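You operate a simulated robot arm through the tools that you are given. There is no shell and no other tool.

You are at the controls of a simulated robot arm. One attempt, no reset.

TASK
Queue the 50 min and 90 min cans for Mill 1, 140 min and 110 min for Mill 2.
Fine: each on its mill's step of the rack; the other cans stay. Set down upright: what you pick out.

It is judged by the outcome, as a careful person would: the job done as asked, and still so three seconds after it is handed in. It fails if anything else is knocked over, pushed out of place, dropped, spilled or broken.

THE ROBOT
A 7-joint arm with a fingered hand, fixed in place. Base frame: the origin is on the floor under the middle of its stand, x ahead of it, y to its left, z up; the work surface is at about z = 0.86. Units: m, degrees, N and s.
With the tool pointing down near the work surface it reaches from about 0.2 to 0.8 m from the base axis. Its first joint turns from -166.0 to 166.0 degrees. Payload 4.9 kg.
The TCP is the grasp point between the finger pads, 0.032 m short of the fingertips. In the tool frame z runs along the fingers and y along their closing line. The gripper opens to 0.192 m; its body begins 0.089 m behind the TCP. The gripper is a hand of 3 fingers: y runs from the thumb to the fingers, the wrist lies at [0, 0, -0.267] in the tool frame.
Orientation is that of the tool frame in the base frame, as a unit quaternion [w, x, y, z]. With the fingers straight down and closing along the base's y, the tool's x points along the base's -x, its y along +y and its z along -z.

THE INTERFACE
- The arm moves only by the tool nudge_tool. Its argument "motion" is text: rows parted by semicolons, each of 6 numbers parted by spaces: the shift along the tool's x, y, z in m, then the turn, a rotation vector about the tool's x, y, z in degrees. In form: x y z wx wy wz; .... A call has 1 to 20 rows; each row shifts and turns the commanded pose from where the row before left it, along the tool's axes as they then stand. Each row takes 0.2 s and may step no farther than 0.05 m and 8.6 degrees from the row before; otherwise, the whole call is refused. A pose out of reach is approached as far as the arm can. The call stops where the force on the tool passes 40 N (or 10 N more than at its start, if that is more) or the arm is blocked; 0.2 s more then pass. In this call time passes only in rows, and 0.2 s behind the last. The reply holds the time, the measured pose of the TCP, the force on the tool along the base axes, the opening and the grip force, in the units named above and with some noise, with the torque about the TCP (base axes, N m) and any sound that the robot's microphone picked up.
- Cameras (640 x 400 px; columns grow to the right, rows downward): "scene" is fixed at [0.4009, -0.4995, 1.4664]; the picture's right is [0.98, -0.18, 0.00], its down [-0.09, -0.53, -0.84] and it looks along [0.15, 0.83, -0.54] (base axes); focal length 326 px, centre (320, 200). "wrist" rides on the gripper at [0.08, -0.046, -0.113] in the tool frame; the picture's right is [0.50, 0.87, 0.00], its down [-0.67, 0.39, -0.63] and it looks along [-0.55, 0.32, 0.78] (tool axes); focal length 226 px, centre (320, 200). There is no depth. A picture from a camera that has moved, and an enlarged one, comes with that camera's place and axes in the base frame and with its lens.
- get_image(camera): a new picture of that camera. No time passes.
- finger_targets(finger1, finger2, thumb_bend): sets how far each is bent, from 0 (flat) to 1 (curled in); at 0.3 the hand is open as for a grip, at 0.7 the pads meet at the TCP. One left out holds its place. A second passes; each finger stops where it meets its share of the squeeze, and holds until it gets a number again. It is the only way to open and close the hand. It gives what a move gives, with no picture; readings hold the bend of each and the force on the fingers (four entries, about 0 where the hand has none), thumb and palm.
- close_up(camera, box): a new picture of the part [left, top, right, bottom] of that camera's present view, enlarged. No time passes.
- sign_off(): hands the job in; it is judged then, once.

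Nothing tells you positions but the pictures and the camera data. Unless the task says otherwise, let go and move clear before handing in.

The tools are called after "Request:" as a command line: name --argument value ..., lists and objects as JSON in quotes. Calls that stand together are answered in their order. nudge_tool: Moves the arm, as the interface text tells. Its arguments: {"type":"object","properties":{"motion":{"type":"string"}},"required":["motion"]} The other tools are called the same way: finger_targets (finger1, finger2, thumb_bend) moves the fingers one by one; get_image (camera) takes a picture; close_up (camera, box) takes an enlarged picture of a part of a camera's view; sign_off () hands the job in.

At the start:

```text
time: 0.0
eef_pos: [0.5167, 0.1464, 1.2799]
tool_rot: [0.0, 0.0, 1.0, 0.0]
ft_force: [0.2, 0.2, 0.5]
torque: [0.03, 0.0, 0.03]
gripper_width: 0.192
grip_force: 0.1
shape: jaw
bend: [0.3, 0.3, 0.3]
finger forces: [0.1, 0.0, 0.0, 0.0, 0.0, 0.0]
```

scene: 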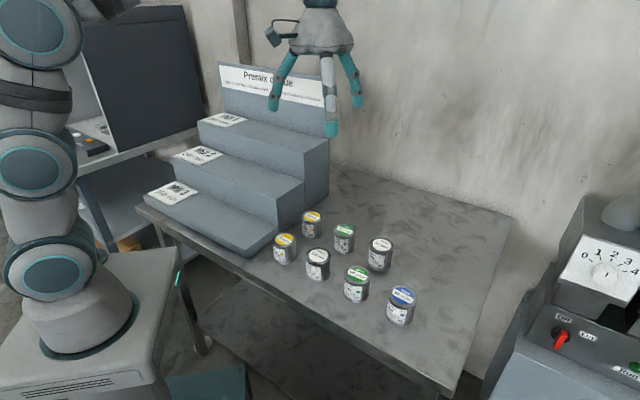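
wrist: 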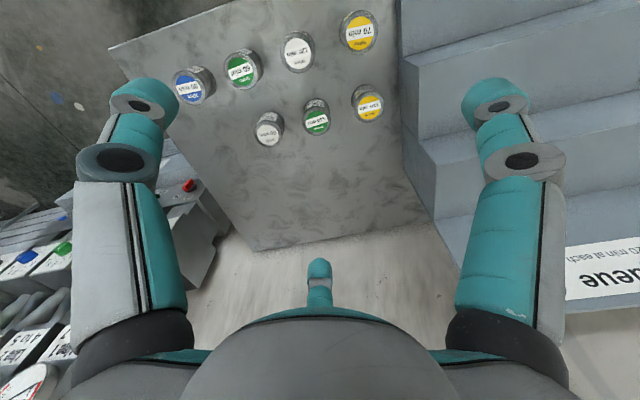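

I see seven cans on the bench and a three-step rack to their left with labels and a header board. I'll enlarge views to read labels on cans and rack before moving.

Request:
close_up --camera "scene" --box '[250, 200, 430, 335]'

Request:
close_up --camera "scene" --box '[130, 50, 350, 220]'

Request:
close_up --camera "wrist" --box '[160, 0, 400, 150]'

Request:
close_up --camera "scene" --box '[210, 55, 340, 115]'

```text
2.96 times, centred on (340, 268) of scene
camera zoom: at [0.4009, -0.4995, 1.4664], right [0.98, -0.18, 0.0], down [-0.09, -0.53, -0.84], along [0.15, 0.83, -0.54], focal length 965 px, centre (261, 0)
```

zoom: 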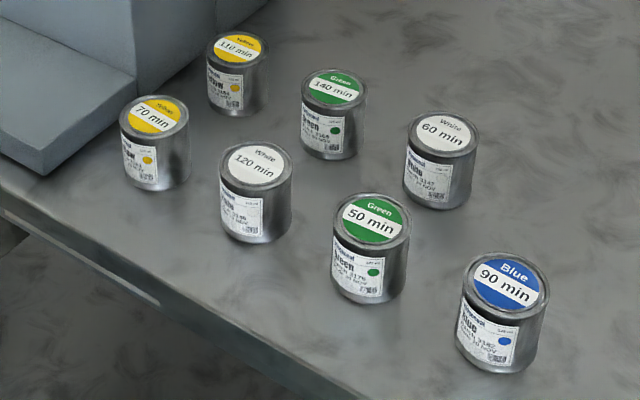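

```text
2.35 times, centred on (240, 135) of scene
camera zoom: at [0.4009, -0.4995, 1.4664], right [0.98, -0.18, 0.0], down [-0.09, -0.53, -0.84], along [0.15, 0.83, -0.54], focal length 766 px, centre (508, 353)
```

zoom: 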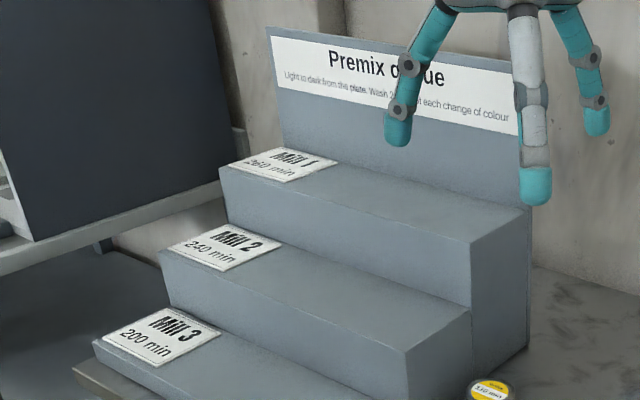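

```text
2.67 times, centred on (280, 75) of wrist
camera zoom: at [0.4359, 0.1003, 1.3924], right [-0.5, 0.87, 0.0], down [0.67, 0.39, 0.63], along [0.55, 0.32, -0.78], focal length 603 px, centre (427, 533)
```

zoom: 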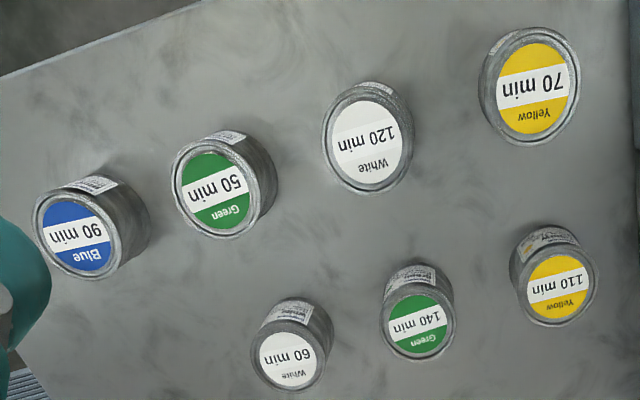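

```text
4.92 times, centred on (275, 85) of scene
camera zoom: at [0.4009, -0.4995, 1.4664], right [0.98, -0.18, 0.0], down [-0.09, -0.53, -0.84], along [0.15, 0.83, -0.54], focal length 1603 px, centre (542, 766)
```

zoom: 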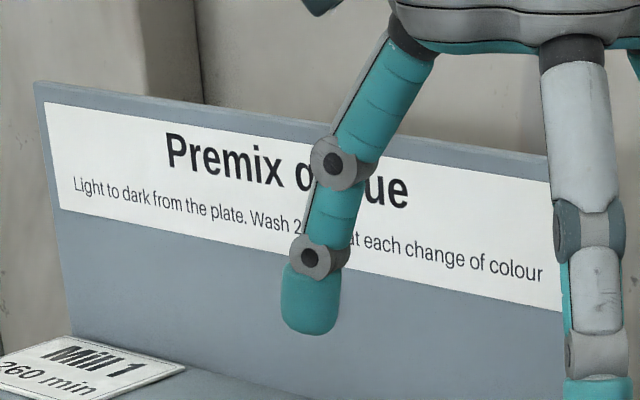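

The lids read 90 (blue), 50 (green), 120, 70 in the front row and 60, 140, 110 in the back row. Mill 1 is the top step and Mill 2 the middle one, with the plates at the far left end. The header asks for light to dark from the plate, so I plan green then blue on Mill 1, and yellow then green on Mill 2. Next I check the Mill 2 plate, line the hand up with the rack (turned about 45°), and look again.

Request:
close_up --camera "scene" --box '[135, 95, 265, 215]'

Request:
nudge_tool --motion "0 0 0 0 0 7.5; 0 0 0 0 0 7.5; 0 0 0 0 0 7.5; 0 0 0 0 0 7.5; 0 0 0 0 0 7.5; 0 0 0 0 0 7.5"

```text
3.33 times, centred on (200, 155) of scene
camera zoom: at [0.4009, -0.4995, 1.4664], right [0.98, -0.18, 0.0], down [-0.09, -0.53, -0.84], along [0.15, 0.83, -0.54], focal length 1085 px, centre (720, 350)
```

zoom: 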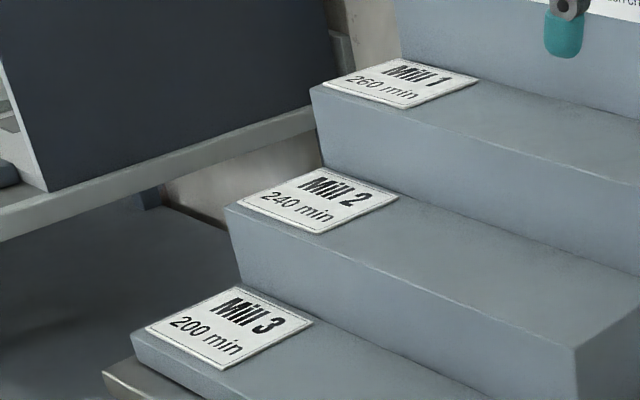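

```text
time: 1.4
eef_pos: [0.5161, 0.145, 1.2811]
tool_rot: [0.0, 0.383, 0.924, 0.0]
ft_force: [0.4, 0.2, 0.2]
torque: [0.03, -0.05, 0.0]
gripper_width: 0.1919
grip_force: 0.0
shape: jaw
bend: [0.3, 0.3, 0.3]
finger forces: [0.0, 0.1, 0.0, 0.1, 0.0, 0.0]
```

Mill 2's plate reads 240 min. The two cans I was told to put there come to more than that, but the assignment was explicit, so I'll follow it and mention this at the end. The hand is now square to the rack, and I'll test a half-closed hand in free air to judge finger clearance.

Request:
finger_targets --finger1 0.5 --finger2 0.5 --thumb_bend 0.5

Request:
get_image --camera "scene"

Request:
get_image --camera "wrist"

Request:
close_up --camera "scene" --box '[230, 0, 400, 150]'

```text
time: 2.4
eef_pos: [0.5177, 0.1465, 1.2796]
tool_rot: [0.0, 0.383, 0.924, 0.0]
ft_force: [0.6, 0.2, -0.5]
torque: [0.02, 0.0, -0.01]
gripper_width: 0.0848
grip_force: 0.0
shape: fingers
bend: [0.5, 0.5, 0.5]
finger forces: [0.1, 0.0, 0.1, 0.0, 0.0, 0.0]
```

```text
taken
```

scene: 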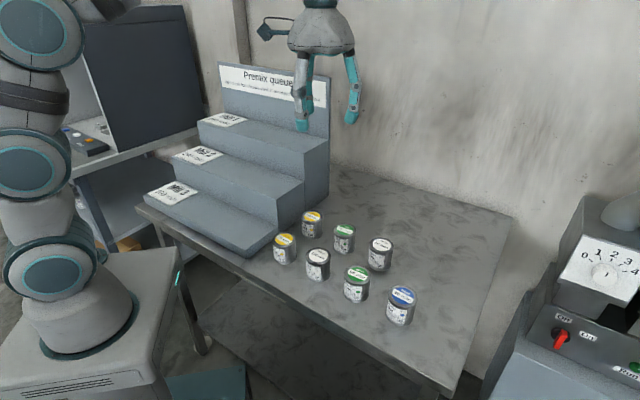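

```text
taken
camera wrist: at [0.4266, 0.1699, 1.3922], right [0.26, 0.97, 0.0], down [0.75, -0.2, 0.63], along [0.61, -0.16, -0.78], focal length 226 px, centre (320, 200)
```

wrist: 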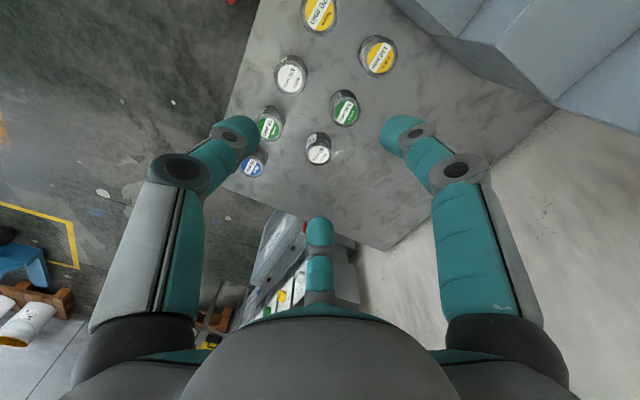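

```text
2.67 times, centred on (315, 75) of scene
camera zoom: at [0.4009, -0.4995, 1.4664], right [0.98, -0.18, 0.0], down [-0.09, -0.53, -0.84], along [0.15, 0.83, -0.54], focal length 868 px, centre (333, 533)
```

zoom: 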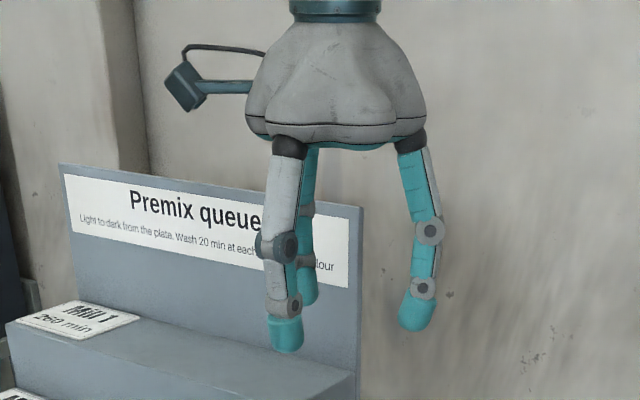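

At 0.5 bend the fingers hang nearly straight with an 85 mm opening, compact enough to slip between the cans. I'll zoom the wrist view to triangulate the cans against the scene camera.

Request:
close_up --camera "wrist" --box '[220, 0, 420, 180]'

Request:
close_up --camera "scene" --box '[330, 225, 430, 335]'

Request:
close_up --camera "scene" --box '[260, 200, 400, 290]'

```text
2.22 times, centred on (320, 90) of wrist
camera zoom: at [0.4266, 0.1699, 1.3922], right [0.26, 0.97, 0.0], down [0.75, -0.2, 0.63], along [0.61, -0.16, -0.78], focal length 502 px, centre (320, 444)
```

zoom: 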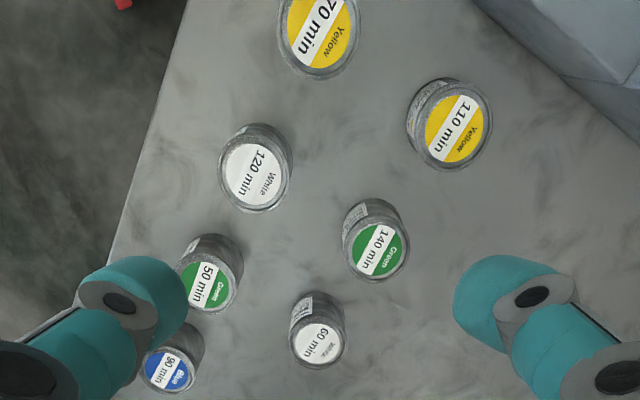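

```text
3.64 times, centred on (380, 280) of scene
camera zoom: at [0.4009, -0.4995, 1.4664], right [0.98, -0.18, 0.0], down [-0.09, -0.53, -0.84], along [0.15, 0.83, -0.54], focal length 1184 px, centre (102, -91)
```

zoom: 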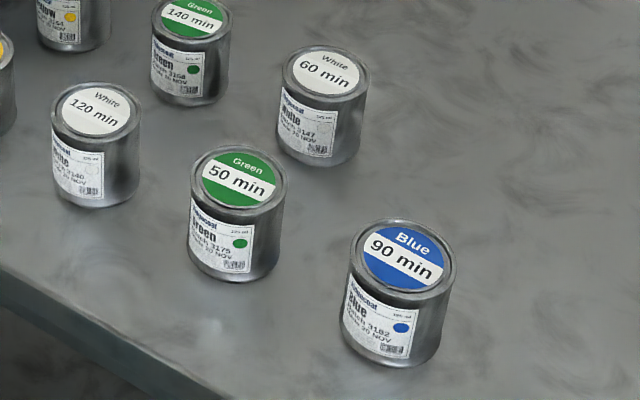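

```text
4.44 times, centred on (330, 245) of scene
camera zoom: at [0.4009, -0.4995, 1.4664], right [0.98, -0.18, 0.0], down [-0.09, -0.53, -0.84], along [0.15, 0.83, -0.54], focal length 1447 px, centre (276, 0)
```

zoom: 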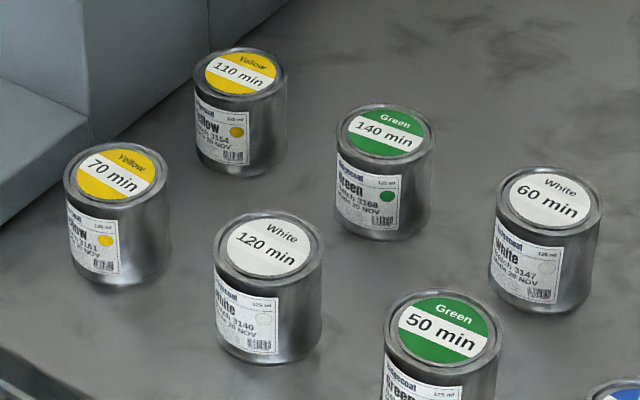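

Blue 90 comes out near (0.656, -0.064) with its lid at about z 0.92. I'll move above it and stop about 10 cm over the lid for a precise wrist view, since the TCP projects to the centre of the wrist picture.

Request:
nudge_tool --motion "-0.0412 -0.0084 0 0 0 0; -0.0412 -0.0084 0 0 0 0; -0.0412 -0.0084 0 0 0 0; -0.0412 -0.0084 0 0 0 0; -0.0412 -0.0084 0 0 0 0; -0.0412 -0.0084 0 0 0 0; 0 0 0.04 0 0 0; 0 0 0.04 0 0 0; 0 0 0.04 0 0 0; 0 0 0.04 0 0 0; 0 0 0.04 0 0 0; 0 0 0.04 0 0 0; 0 0 0 0 0 0"

Request:
get_image --camera "wrist"

Request:
get_image --camera "scene"

```text
time: 5.2
eef_pos: [0.6524, -0.0555, 1.0404]
tool_rot: [0.001, 0.383, 0.924, 0.0]
ft_force: [-0.4, 0.2, -0.3]
torque: [-0.01, 0.0, -0.01]
gripper_width: 0.0845
grip_force: 0.1
shape: fingers
bend: [0.5, 0.5, 0.5]
finger forces: [0.0, 0.0, 0.0, 0.0, 0.0, 0.0]
out of reach, approached as far as the arm can: row 6
```

```text
taken
camera wrist: at [0.5613, -0.0312, 1.1518], right [0.26, 0.97, 0.0], down [0.75, -0.2, 0.63], along [0.61, -0.16, -0.78], focal length 226 px, centre (320, 200)
```

wrist: 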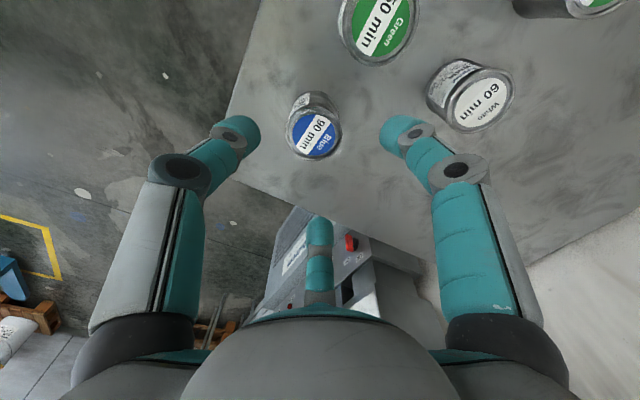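

```text
taken
```

scene: 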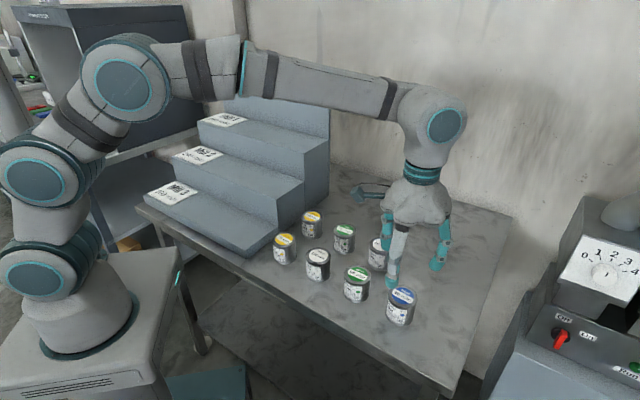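

The hand is close to above blue 90, and it stopped a little short because the pose was near the reach limit while still high. I'll zoom in to measure the remaining offset.

Request:
close_up --camera "wrist" --box '[260, 70, 400, 180]'

Request:
close_up --camera "scene" --box '[350, 170, 470, 340]'

```text
3.64 times, centred on (330, 125) of wrist
camera zoom: at [0.5613, -0.0312, 1.1518], right [0.26, 0.97, 0.0], down [0.75, -0.2, 0.63], along [0.61, -0.16, -0.78], focal length 822 px, centre (284, 473)
```

zoom: 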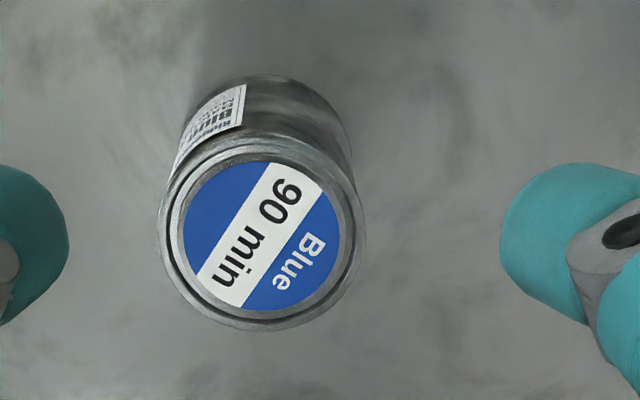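

```text
2.35 times, centred on (410, 255) of scene
camera zoom: at [0.4009, -0.4995, 1.4664], right [0.98, -0.18, 0.0], down [-0.09, -0.53, -0.84], along [0.15, 0.83, -0.54], focal length 766 px, centre (108, 71)
```

zoom: 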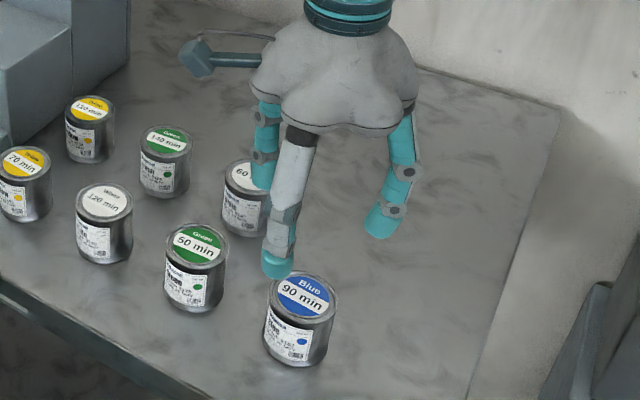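

Blue's centre is at about (0.654, -0.063), so I need a few millimetres of correction. I'll open slightly to 0.46, correct, then verify before descending.

Request:
finger_targets --finger1 0.46 --finger2 0.46 --thumb_bend 0.46

Request:
nudge_tool --motion "-0.0064 -0.0042 0 0 0 0; 0 0 0.04 0 0 0; 0 0 0 0 0 0"

Request:
close_up --camera "wrist" --box '[220, 70, 420, 230]'

Request:
close_up --camera "scene" --box '[350, 170, 470, 340]'

```text
time: 6.2
eef_pos: [0.6515, -0.0549, 1.0404]
tool_rot: [-0.001, 0.383, 0.924, 0.0]
ft_force: [0.8, -0.7, -0.1]
torque: [-0.03, -0.02, 0.01]
gripper_width: 0.101
grip_force: 0.1
shape: fingers
bend: [0.46, 0.46, 0.46]
finger forces: [0.0, 0.1, 0.0, 0.1, 0.0, 0.0]
```

```text
time: 7.0
eef_pos: [0.6523, -0.0629, 0.9994]
tool_rot: [0.0, 0.384, 0.924, 0.001]
ft_force: [0.4, 1.0, -0.2]
torque: [-0.01, -0.04, -0.03]
gripper_width: 0.1009
grip_force: 0.0
shape: fingers
bend: [0.46, 0.46, 0.46]
finger forces: [0.0, 0.1, 0.0, 0.0, 0.1, 0.0]
```

```text
2.50 times, centred on (320, 150) of wrist
camera zoom: at [0.5629, -0.038, 1.1116], right [0.26, 0.97, 0.0], down [0.75, -0.2, 0.63], along [0.61, -0.16, -0.78], focal length 565 px, centre (320, 325)
```

zoom: 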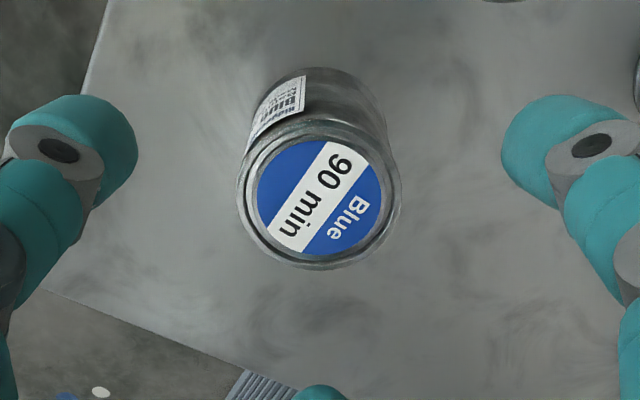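

```text
2.35 times, centred on (410, 255) of scene
camera zoom: at [0.4009, -0.4995, 1.4664], right [0.98, -0.18, 0.0], down [-0.09, -0.53, -0.84], along [0.15, 0.83, -0.54], focal length 766 px, centre (108, 71)
```

zoom: 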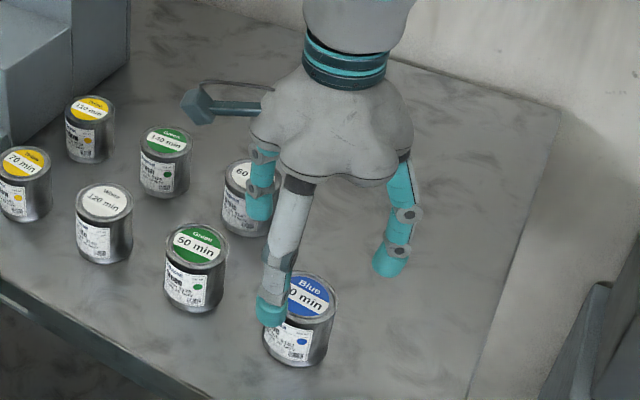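

The lid is centred in the wrist view to within a few millimetres. I'll go down partway and check the fingers against the can.

Request:
nudge_tool --motion "0 0 0.02 0 0 0; 0 0 0.02 0 0 0; 0 0 0.015 0 0 0; 0 0 0 0 0 0"

Request:
get_image --camera "wrist"

Request:
close_up --camera "scene" --box '[350, 200, 450, 340]'

```text
time: 8.0
eef_pos: [0.6516, -0.0635, 0.9449]
tool_rot: [0.0, 0.383, 0.924, -0.001]
ft_force: [0.8, 0.5, -0.1]
torque: [-0.01, 0.0, -0.01]
gripper_width: 0.1009
grip_force: 0.1
shape: fingers
bend: [0.46, 0.46, 0.46]
finger forces: [0.1, 0.1, 0.0, 0.0, 0.0, 0.1]
```

```text
taken
camera wrist: at [0.5624, -0.04, 1.057], right [0.26, 0.97, 0.0], down [0.75, -0.2, 0.63], along [0.61, -0.16, -0.78], focal length 226 px, centre (320, 200)
```

wrist: 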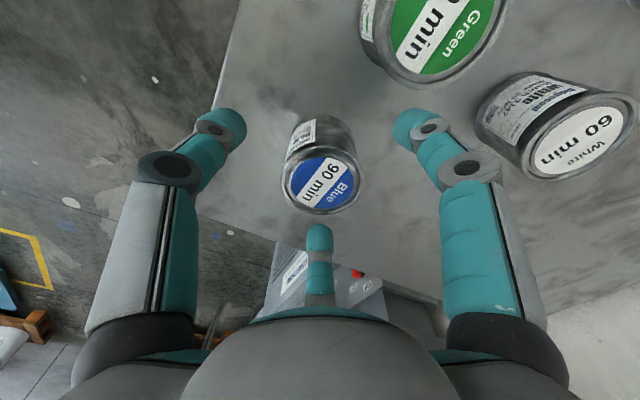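

```text
2.86 times, centred on (400, 270) of scene
camera zoom: at [0.4009, -0.4995, 1.4664], right [0.98, -0.18, 0.0], down [-0.09, -0.53, -0.84], along [0.15, 0.83, -0.54], focal length 930 px, centre (91, 0)
```

zoom: 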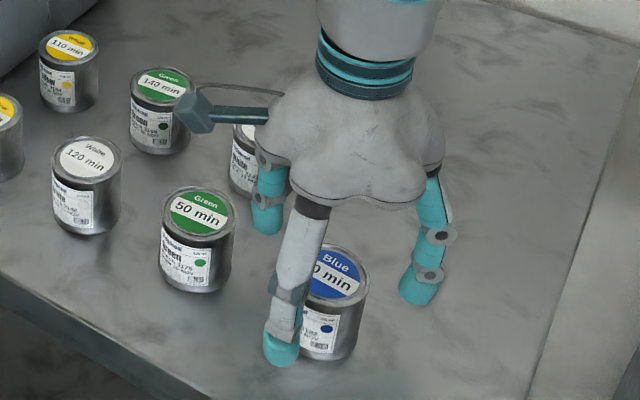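

The can sits centred between the three fingers, with clearance all round. I'll descend to grasp height at z ≈ 0.905.

Request:
nudge_tool --motion "0 0 0.015 0 0 0; 0 0 0.015 0 0 0; 0 0 0.01 0 0 0; 0 0 0 0 0 0"

Request:
close_up --camera "wrist" --box '[200, 90, 440, 260]'

Request:
close_up --camera "scene" --box '[350, 200, 450, 340]'

```text
time: 9.0
eef_pos: [0.6518, -0.0632, 0.9036]
tool_rot: [-0.001, 0.383, 0.924, -0.001]
ft_force: [0.3, 0.4, -0.3]
torque: [-0.01, 0.01, 0.02]
gripper_width: 0.1008
grip_force: 0.1
shape: fingers
bend: [0.46, 0.46, 0.46]
finger forces: [0.0, 0.0, 0.1, 0.0, 0.0, 0.0]
```

```text
2.35 times, centred on (320, 175) of wrist
camera zoom: at [0.5626, -0.039, 1.017], right [0.26, 0.97, 0.0], down [0.75, -0.2, 0.63], along [0.61, -0.16, -0.78], focal length 532 px, centre (320, 259)
```

zoom: 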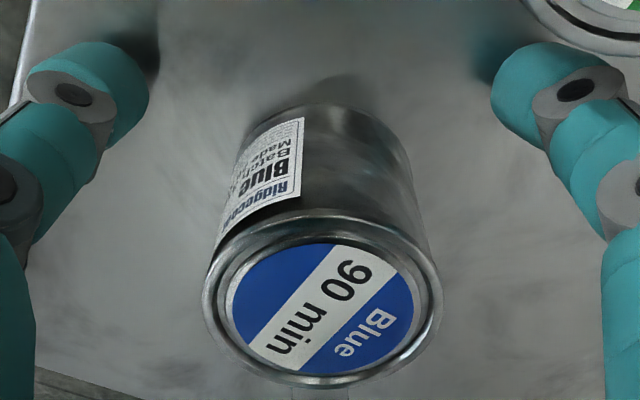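

```text
2.86 times, centred on (400, 270) of scene
camera zoom: at [0.4009, -0.4995, 1.4664], right [0.98, -0.18, 0.0], down [-0.09, -0.53, -0.84], along [0.15, 0.83, -0.54], focal length 930 px, centre (91, 0)
```

zoom: 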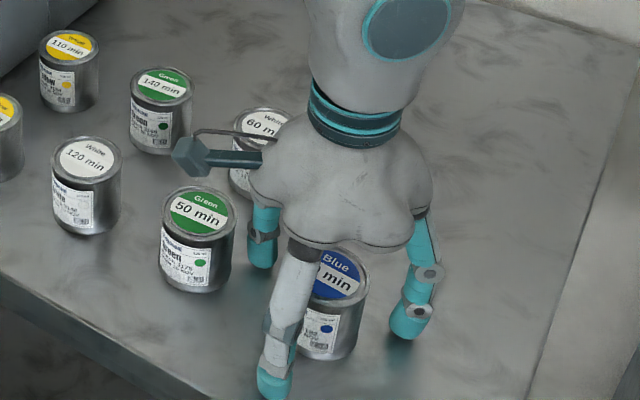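

Everything is lined up and nothing is touching, so I'll close the fingers on blue 90.

Request:
finger_targets --finger1 0.63 --finger2 0.63 --thumb_bend 0.63

Request:
close_up --camera "wrist" --box '[200, 90, 440, 260]'

Request:
close_up --camera "scene" --box '[350, 200, 450, 340]'

```text
time: 10.0
eef_pos: [0.6529, -0.0634, 0.9046]
tool_rot: [0.0, 0.383, 0.924, 0.0]
ft_force: [-0.9, 0.1, 0.1]
torque: [0.01, 0.04, 0.03]
gripper_width: 0.0489
grip_force: 10.0
shape: fingers
bend: [0.58, 0.57, 0.59]
finger forces: [6.1, 6.5, 0.0, 0.0, 7.5, 0.1]
```

```text
2.35 times, centred on (320, 175) of wrist
camera zoom: at [0.5627, -0.0391, 1.0172], right [0.26, 0.97, 0.0], down [0.75, -0.2, 0.63], along [0.61, -0.16, -0.78], focal length 532 px, centre (320, 259)
```

zoom: 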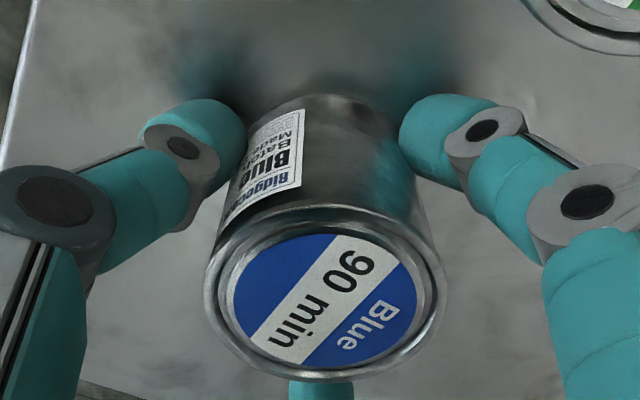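

```text
2.86 times, centred on (400, 270) of scene
camera zoom: at [0.4009, -0.4995, 1.4664], right [0.98, -0.18, 0.0], down [-0.09, -0.53, -0.84], along [0.15, 0.83, -0.54], focal length 930 px, centre (91, 0)
```

zoom: 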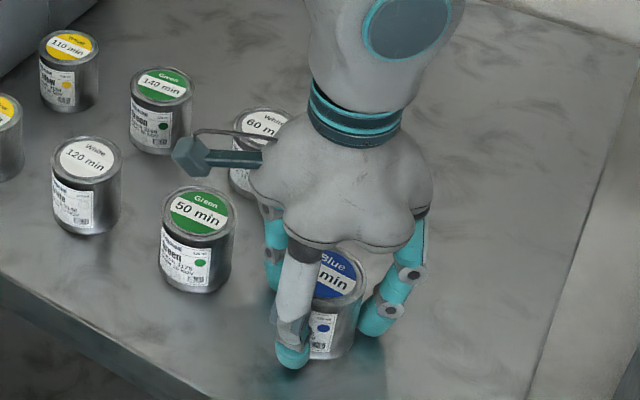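

Blue 90 is gripped at about 10 N and still upright. I'll lift it straight up and check the hold.

Request:
nudge_tool --motion "0 0 -0.01 0 0 0; 0 0 -0.02 0 0 0; 0 0 -0.03 0 0 0; 0 0 -0.04 0 0 0; 0 0 -0.03 0 0 0; 0 0 -0.02 0 0 0; 0 0 0 0 0 0"

Request:
get_image --camera "wrist"

Request:
get_image --camera "scene"

```text
time: 11.6
eef_pos: [0.6506, -0.0634, 1.0552]
tool_rot: [0.001, 0.382, 0.924, -0.001]
ft_force: [0.2, 0.4, -3.0]
torque: [-0.03, -0.01, 0.0]
gripper_width: 0.0491
grip_force: 9.7
shape: fingers
bend: [0.58, 0.57, 0.6]
finger forces: [5.9, 6.6, 0.0, 0.1, 6.8, 0.0]
```

```text
taken
camera wrist: at [0.5607, -0.0395, 1.1672], right [0.26, 0.97, 0.0], down [0.75, -0.2, 0.63], along [0.61, -0.16, -0.78], focal length 226 px, centre (320, 200)
```

wrist: 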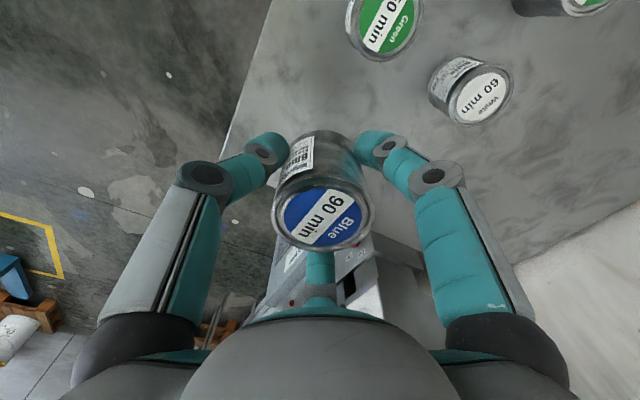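

```text
taken
```

scene: 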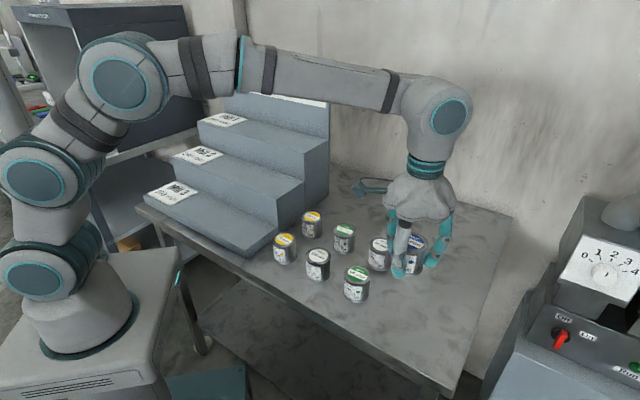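

The can weighs about 3 N, hasn't slipped, and the other cans are untouched. I'll carry it up and across to above the Mill 1 step, aiming right of the middle so green fits nearer the plate.

Request:
nudge_tool --motion "0.02 0.01 -0.02 0 0 0; 0.035 0.018 -0.02 0 0 0; 0.035 0.018 -0.02 0 0 0; 0.035 0.018 -0.02 0 0 0; 0.035 0.018 -0.02 0 0 0; 0.035 0.018 -0.02 0 0 0; 0.035 0.018 -0.01 0 0 0; 0.035 0.018 -0.01 0 0 0; 0.035 0.018 -0.005 0 0 0; 0.035 0.018 0 0 0 0; 0.035 0.018 0 0 0 0; 0.035 0.018 0 0 0 0; 0.035 0.018 0 0 0 0; 0.03 0.01 0 0 0 0; 0.016 0.009 0 0 0 0; 0 0 0 0 0 0"

Request:
get_image --camera "scene"

Request:
get_image --camera "wrist"

```text
time: 15.0
eef_pos: [0.4804, 0.4531, 1.1998]
tool_rot: [0.0, 0.383, 0.924, 0.001]
ft_force: [0.9, -0.4, -2.8]
torque: [0.0, -0.01, 0.01]
gripper_width: 0.0489
grip_force: 9.9
shape: fingers
bend: [0.58, 0.57, 0.6]
finger forces: [6.1, 6.6, 0.0, 0.0, 6.6, 0.1]
```

```text
taken
```

scene: 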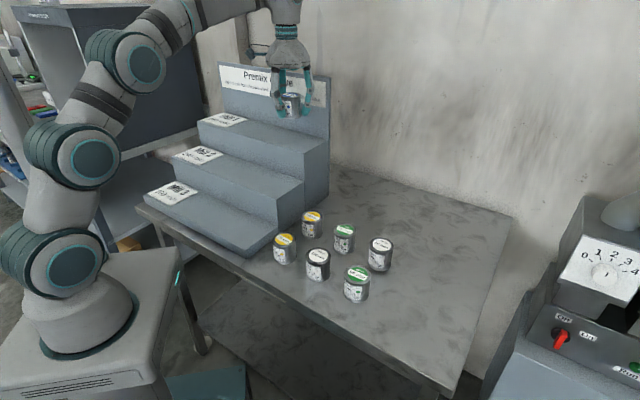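

```text
taken
camera wrist: at [0.3912, 0.478, 1.3121], right [0.26, 0.97, 0.0], down [0.75, -0.2, 0.63], along [0.61, -0.16, -0.78], focal length 226 px, centre (320, 200)
```

wrist: 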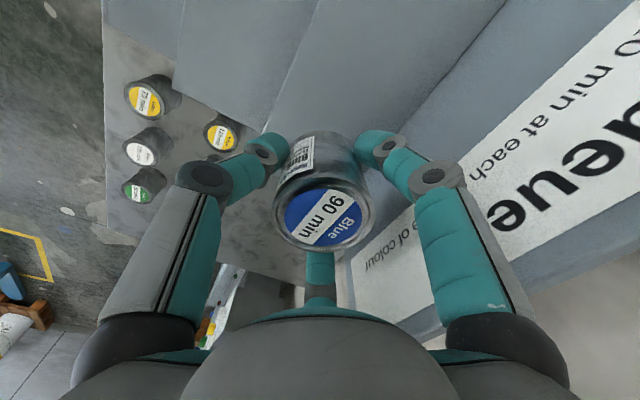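

Blue is held at about (0.480, 0.453), z 1.20, over the top step. I'll zoom both views to locate the step's front edge and the board before lowering.

Request:
close_up --camera "wrist" --box '[100, 0, 640, 340]'

Request:
close_up --camera "scene" --box '[190, 30, 350, 230]'

```text
1.18 times, centred on (370, 170) of wrist
camera zoom: at [0.3912, 0.478, 1.3121], right [0.26, 0.97, 0.0], down [0.75, -0.2, 0.63], along [0.61, -0.16, -0.78], focal length 266 px, centre (261, 235)
```

zoom: 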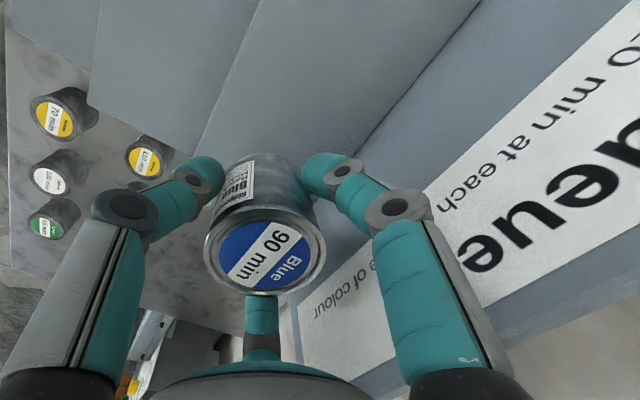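

```text
2.00 times, centred on (270, 130) of scene
camera zoom: at [0.4009, -0.4995, 1.4664], right [0.98, -0.18, 0.0], down [-0.09, -0.53, -0.84], along [0.15, 0.83, -0.54], focal length 651 px, centre (420, 340)
```

zoom: 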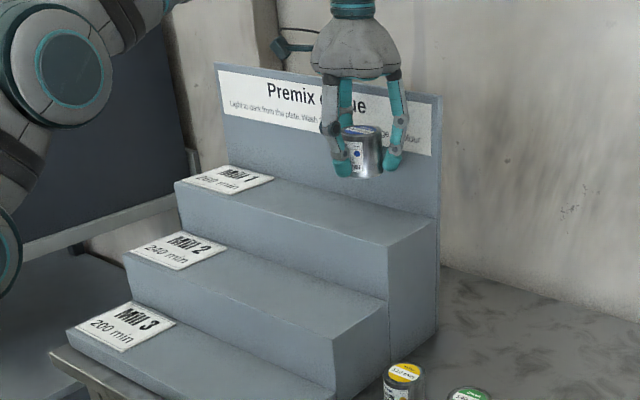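

From the wrist view the top step runs from about p 0.61 (front) to 0.735 (board) along the rack's depth, and the can is at 0.66, so it fits. I'll lower most of the way, then feel for contact in small steps.

Request:
nudge_tool --motion "0 0 0.015 0 0 0; 0 0 0.02 0 0 0; 0 0 0.02 0 0 0; 0 0 0.008 0 0 0; 0 0 0 0 0 0"

Request:
close_up --camera "scene" --box '[240, 50, 350, 180]'

Request:
close_up --camera "wrist" --box '[100, 0, 640, 340]'

```text
time: 16.2
eef_pos: [0.4808, 0.4545, 1.1362]
tool_rot: [0.0, 0.383, 0.924, 0.0]
ft_force: [-0.3, 0.3, -2.0]
torque: [0.0, -0.02, -0.02]
gripper_width: 0.0488
grip_force: 9.2
shape: fingers
bend: [0.58, 0.57, 0.6]
finger forces: [6.0, 6.6, 0.1, 0.1, 6.6, 0.0]
```

```text
3.08 times, centred on (295, 115) of scene
camera zoom: at [0.4009, -0.4995, 1.4664], right [0.98, -0.18, 0.0], down [-0.09, -0.53, -0.84], along [0.15, 0.83, -0.54], focal length 1002 px, centre (397, 462)
```

zoom: 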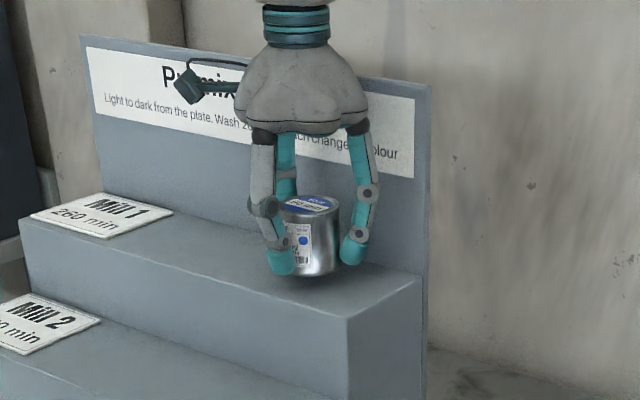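

```text
1.18 times, centred on (370, 170) of wrist
camera zoom: at [0.3906, 0.4778, 1.249], right [0.26, 0.97, 0.0], down [0.75, -0.2, 0.63], along [0.61, -0.16, -0.78], focal length 266 px, centre (261, 235)
```

zoom: 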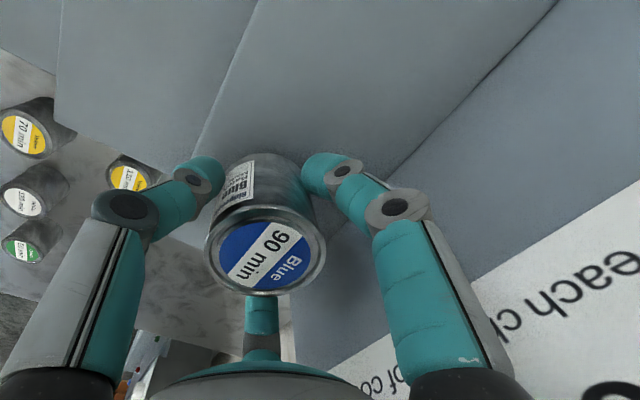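

The can is about 1.5 cm above the step, well inside its edges. I'll creep down in small increments while watching the vertical force.

Request:
nudge_tool --motion "0 0 0.004 0 0 0; 0 0 0.004 0 0 0; 0 0 0 0 0 0"

Request:
nudge_tool --motion "0 0 0.003 0 0 0; 0 0 0 0 0 0"

```text
time: 17.0
eef_pos: [0.4816, 0.4535, 1.1291]
tool_rot: [0.0, 0.383, 0.924, 0.0]
ft_force: [0.3, 0.4, -1.5]
torque: [-0.01, 0.03, -0.02]
gripper_width: 0.049
grip_force: 9.6
shape: fingers
bend: [0.58, 0.57, 0.6]
finger forces: [6.0, 6.6, 0.0, 0.1, 6.6, 0.1]
```

```text
time: 17.6
eef_pos: [0.4809, 0.4536, 1.1271]
tool_rot: [0.0, 0.383, 0.924, 0.0]
ft_force: [0.1, 0.4, -2.6]
torque: [-0.01, 0.0, -0.03]
gripper_width: 0.0489
grip_force: 9.3
shape: fingers
bend: [0.58, 0.57, 0.6]
finger forces: [6.1, 6.6, 0.1, 0.1, 6.6, 0.1]
```

Request:
nudge_tool --motion "0 0 0.003 0 0 0; 0 0 0 0 0 0"

Request:
nudge_tool --motion "0 0 0.002 0 0 0; 0 0 0 0 0 0"

Request:
close_up --camera "scene" --box '[260, 90, 330, 170]'

```text
time: 18.2
eef_pos: [0.4818, 0.4526, 1.1229]
tool_rot: [0.0, 0.382, 0.924, 0.0]
ft_force: [0.3, 0.4, -1.8]
torque: [0.02, 0.02, 0.0]
gripper_width: 0.0489
grip_force: 9.7
shape: fingers
bend: [0.58, 0.57, 0.6]
finger forces: [6.0, 6.6, 0.0, 0.0, 6.7, 0.0]
```

```text
time: 18.8
eef_pos: [0.481, 0.4528, 1.1213]
tool_rot: [0.0, 0.383, 0.924, 0.0]
ft_force: [-0.4, -0.6, -2.5]
torque: [-0.01, 0.01, -0.01]
gripper_width: 0.0488
grip_force: 10.0
shape: fingers
bend: [0.58, 0.57, 0.6]
finger forces: [5.9, 6.5, 0.1, 0.1, 6.6, 0.0]
```

```text
5.00 times, centred on (295, 130) of scene
camera zoom: at [0.4009, -0.4995, 1.4664], right [0.98, -0.18, 0.0], down [-0.09, -0.53, -0.84], along [0.15, 0.83, -0.54], focal length 1628 px, centre (445, 550)
```

zoom: 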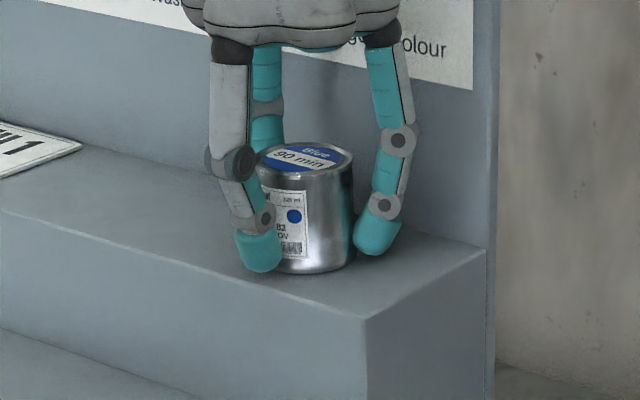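

The can looks almost on the step, but the force still shows its full weight hanging. I'll keep going down 2 mm at a time.

Request:
nudge_tool --motion "0 0 0.002 0 0 0; 0 0 0 0 0 0"

Request:
nudge_tool --motion "0 0 0.002 0 0 0; 0 0 0 0 0 0"

```text
time: 19.4
eef_pos: [0.4821, 0.4531, 1.12]
tool_rot: [0.0, 0.382, 0.924, 0.0]
ft_force: [0.1, -0.5, 1.9]
torque: [0.01, 0.07, 0.0]
gripper_width: 0.0485
grip_force: 9.8
shape: fingers
bend: [0.58, 0.57, 0.6]
finger forces: [6.1, 6.9, 0.0, 0.0, 7.2, 0.0]
```

```text
time: 20.0
eef_pos: [0.4807, 0.4539, 1.1183]
tool_rot: [0.001, 0.383, 0.924, 0.002]
ft_force: [-0.2, -1.2, 11.8]
torque: [-0.05, 0.08, 0.03]
gripper_width: 0.0485
grip_force: 11.7
shape: fingers
bend: [0.58, 0.57, 0.6]
finger forces: [7.2, 7.2, 0.0, 0.0, 8.8, 0.0]
```

Contact came at z ≈ 1.119 and I'm now pressing slightly. I'll ease up 2 mm so the can just rests, then open the fingers.

Request:
nudge_tool --motion "0 0 -0.002 0 0 0; 0 0 0 0 0 0"

Request:
finger_targets --finger1 0.5 --finger2 0.5 --thumb_bend 0.5

Request:
close_up --camera "scene" --box '[240, 60, 340, 170]'

Request:
get_image --camera "wrist"

```text
time: 20.6
eef_pos: [0.4809, 0.4537, 1.1189]
tool_rot: [-0.001, 0.383, 0.924, 0.0]
ft_force: [0.4, -0.8, 7.4]
torque: [0.01, 0.03, -0.01]
gripper_width: 0.0485
grip_force: 11.1
shape: fingers
bend: [0.58, 0.57, 0.6]
finger forces: [6.9, 7.6, 0.1, 0.0, 8.0, 0.0]
```

```text
time: 21.6
eef_pos: [0.483, 0.4537, 1.1186]
tool_rot: [0.0, 0.383, 0.924, -0.001]
ft_force: [-0.3, -0.7, 0.7]
torque: [-0.05, 0.01, 0.02]
gripper_width: 0.0838
grip_force: 0.0
shape: fingers
bend: [0.5, 0.5, 0.5]
finger forces: [0.0, 0.0, 0.0, 0.1, 0.0, 0.0]
```

```text
3.64 times, centred on (290, 115) of scene
camera zoom: at [0.4009, -0.4995, 1.4664], right [0.98, -0.18, 0.0], down [-0.09, -0.53, -0.84], along [0.15, 0.83, -0.54], focal length 1184 px, centre (429, 509)
```

zoom: 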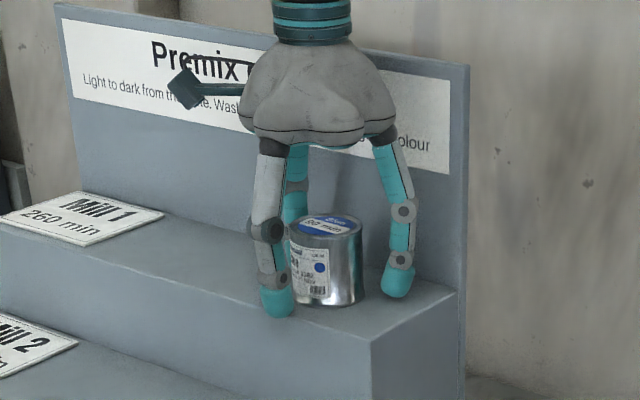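

```text
taken
camera wrist: at [0.3907, 0.4776, 1.2318], right [0.26, 0.97, 0.0], down [0.75, -0.2, 0.63], along [0.61, -0.16, -0.78], focal length 226 px, centre (320, 200)
```

wrist: 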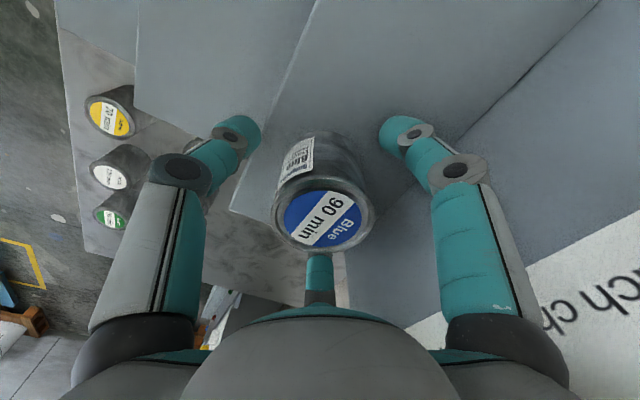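

Blue 90 stands free and upright on the Mill 1 step. I'll rise straight up, then travel to above green 50 (about 0.577, 0.013).

Request:
nudge_tool --motion "0 0 -0.015 0 0 0; 0 0 -0.025 0 0 0; 0 0 -0.04 0 0 0; -0.0379 -0.0244 0 0 0 0; -0.0379 -0.0244 0 0 0 0; -0.0379 -0.0244 0 0 0 0; -0.0379 -0.0244 0 0 0 0; -0.0379 -0.0244 0 0 0 0; -0.0379 -0.0244 0 0 0 0; -0.0379 -0.0244 0 0 0 0; -0.0379 -0.0244 0 0 0 0; -0.0379 -0.0244 0 0 0 0; -0.0379 -0.0244 0 0 0 0; 0 0 0.04 0 0 0; 0 0 0.04 0 0 0; 0 0 0.04 0 0 0; 0 0 0.04 0 0 0; 0 0 0.02 0 0 0; 0 0 0 0 0 0"

Request:
get_image --camera "scene"

Request:
get_image --camera "wrist"

Request:
close_up --camera "wrist" --box '[220, 70, 420, 230]'

```text
time: 25.6
eef_pos: [0.5767, 0.0121, 1.0196]
tool_rot: [0.0, 0.382, 0.924, 0.0]
ft_force: [-0.1, -1.0, -0.8]
torque: [-0.02, 0.02, -0.01]
gripper_width: 0.0839
grip_force: 0.1
shape: fingers
bend: [0.5, 0.5, 0.5]
finger forces: [0.0, 0.1, 0.0, 0.0, 0.1, 0.0]
```

```text
taken
```

scene: 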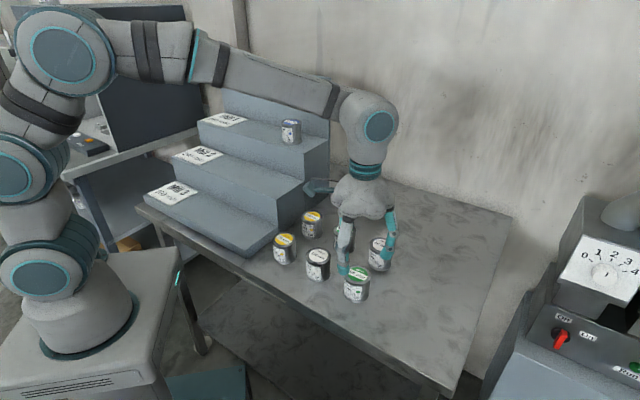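

```text
taken
camera wrist: at [0.4857, 0.0369, 1.131], right [0.26, 0.97, 0.0], down [0.75, -0.2, 0.63], along [0.61, -0.16, -0.78], focal length 226 px, centre (320, 200)
```

wrist: 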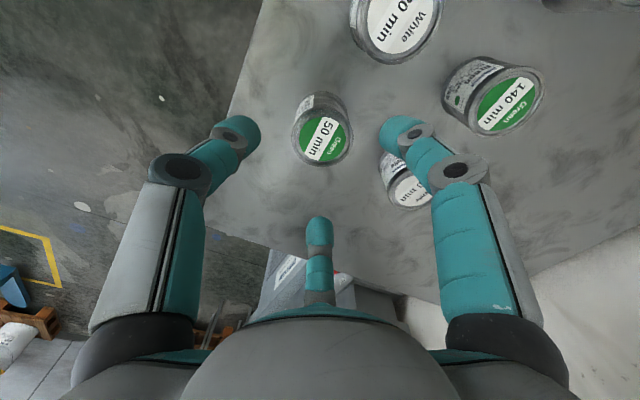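

```text
2.50 times, centred on (320, 150) of wrist
camera zoom: at [0.4857, 0.0369, 1.131], right [0.26, 0.97, 0.0], down [0.75, -0.2, 0.63], along [0.61, -0.16, -0.78], focal length 565 px, centre (320, 325)
```

zoom: 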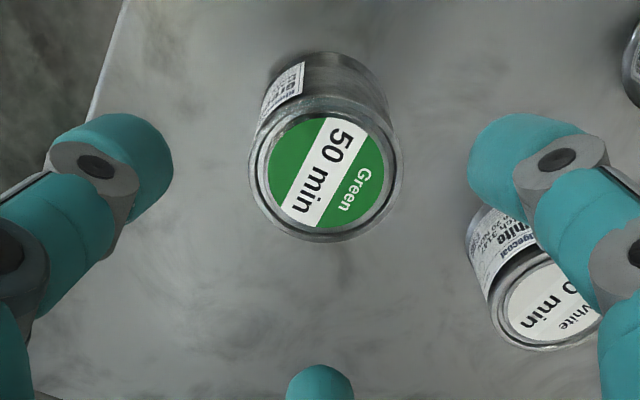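

Blue stays put on its step, and the hand is within 3 mm of being centred over green 50. I'll open to 0.46, apply the small correction, and descend partway.

Request:
finger_targets --finger1 0.46 --finger2 0.46 --thumb_bend 0.46

Request:
nudge_tool --motion "-0.0008 0.0028 0 0 0 0; 0 0 0.025 0 0 0; 0 0 0.025 0 0 0; 0 0 0.02 0 0 0; 0 0 0 0 0 0"

Request:
get_image --camera "wrist"

Request:
close_up --camera "scene" --box '[300, 180, 420, 320]'

```text
time: 26.6
eef_pos: [0.5757, 0.0126, 1.0194]
tool_rot: [0.0, 0.382, 0.924, 0.0]
ft_force: [-0.4, -0.5, -0.1]
torque: [0.01, 0.0, 0.0]
gripper_width: 0.1007
grip_force: 0.1
shape: fingers
bend: [0.46, 0.46, 0.46]
finger forces: [0.0, 0.0, 0.0, 0.0, 0.0, 0.0]
```

```text
time: 27.8
eef_pos: [0.5797, 0.0141, 0.9494]
tool_rot: [0.0, 0.383, 0.924, 0.0]
ft_force: [0.3, -0.6, -0.9]
torque: [0.0, 0.03, 0.0]
gripper_width: 0.1012
grip_force: 0.1
shape: fingers
bend: [0.46, 0.46, 0.46]
finger forces: [0.0, 0.0, 0.1, 0.1, 0.0, 0.0]
```

```text
taken
camera wrist: at [0.4893, 0.0382, 1.0616], right [0.26, 0.97, 0.0], down [0.75, -0.2, 0.63], along [0.61, -0.16, -0.78], focal length 226 px, centre (320, 200)
```

wrist: 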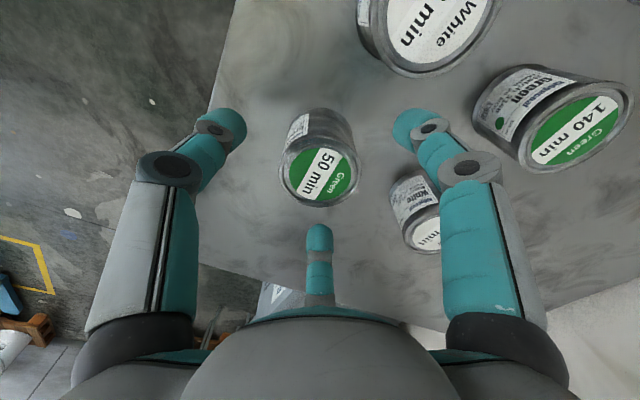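

```text
2.86 times, centred on (360, 250) of scene
camera zoom: at [0.4009, -0.4995, 1.4664], right [0.98, -0.18, 0.0], down [-0.09, -0.53, -0.84], along [0.15, 0.83, -0.54], focal length 930 px, centre (206, 57)
```

zoom: 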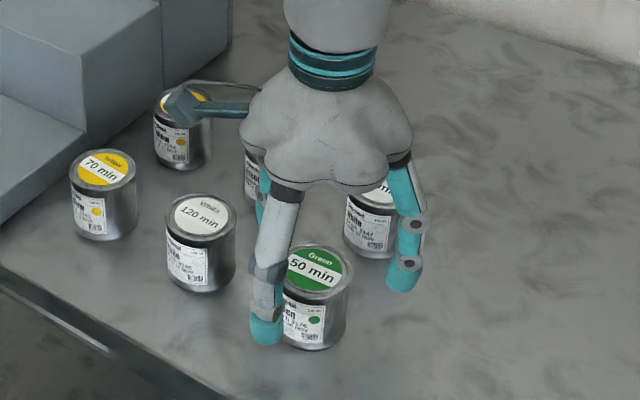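

Green 50 is centred and clear of its neighbours. I'll descend to grasp height and close.

Request:
nudge_tool --motion "0 0 0.015 0 0 0; 0 0 0.015 0 0 0; 0 0 0.014 0 0 0; 0 0 0 0 0 0"

Request:
close_up --camera "wrist" --box '[200, 50, 480, 260]'

Request:
close_up --camera "scene" --box '[300, 180, 420, 320]'

```text
time: 28.8
eef_pos: [0.5777, 0.0165, 0.9062]
tool_rot: [0.0, 0.383, 0.924, 0.0]
ft_force: [0.8, -0.4, 0.1]
torque: [-0.01, -0.02, 0.01]
gripper_width: 0.101
grip_force: 0.1
shape: fingers
bend: [0.46, 0.46, 0.46]
finger forces: [0.1, 0.0, 0.1, 0.0, 0.1, 0.0]
```

```text
1.90 times, centred on (340, 155) of wrist
camera zoom: at [0.4883, 0.0392, 1.0176], right [0.26, 0.97, 0.0], down [0.75, -0.2, 0.63], along [0.61, -0.16, -0.78], focal length 431 px, centre (282, 286)
```

zoom: 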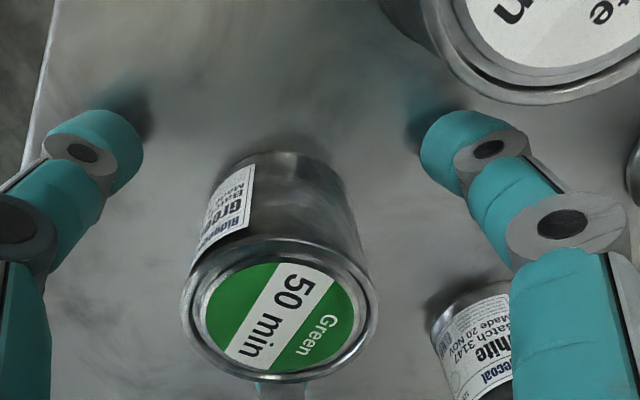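

```text
2.86 times, centred on (360, 250) of scene
camera zoom: at [0.4009, -0.4995, 1.4664], right [0.98, -0.18, 0.0], down [-0.09, -0.53, -0.84], along [0.15, 0.83, -0.54], focal length 930 px, centre (206, 57)
```

zoom: 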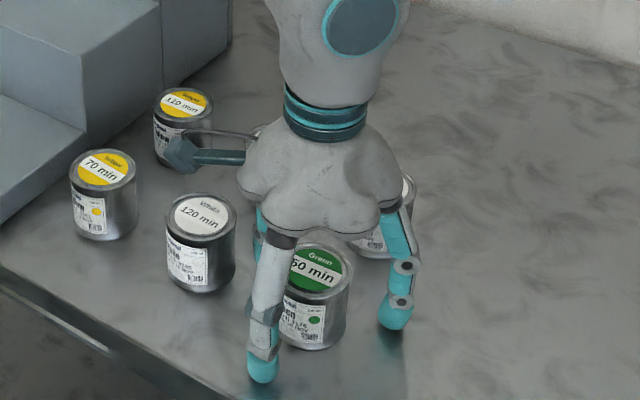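

Request:
finger_targets --finger1 0.63 --finger2 0.63 --thumb_bend 0.63

Request:
close_up --camera "wrist" --box '[200, 50, 480, 260]'

```text
time: 29.8
eef_pos: [0.5787, 0.0144, 0.9054]
tool_rot: [0.0, 0.383, 0.924, 0.0]
ft_force: [-0.6, -0.9, 1.2]
torque: [-0.04, 0.04, 0.02]
gripper_width: 0.0493
grip_force: 10.1
shape: fingers
bend: [0.58, 0.58, 0.59]
finger forces: [5.7, 6.7, 0.0, 0.0, 8.1, 0.0]
```

```text
1.90 times, centred on (340, 155) of wrist
camera zoom: at [0.4882, 0.0392, 1.0177], right [0.26, 0.97, 0.0], down [0.75, -0.2, 0.63], along [0.61, -0.16, -0.78], focal length 431 px, centre (282, 286)
```

zoom: 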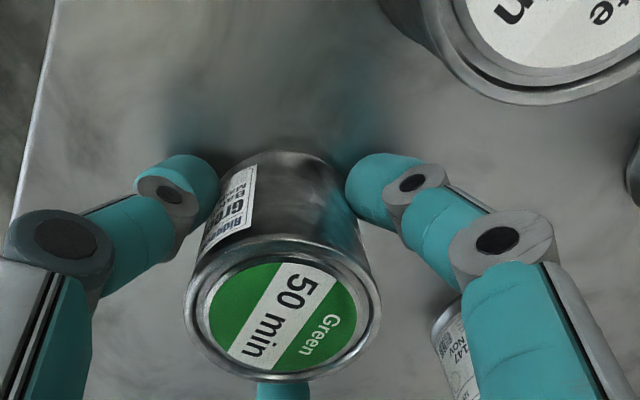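

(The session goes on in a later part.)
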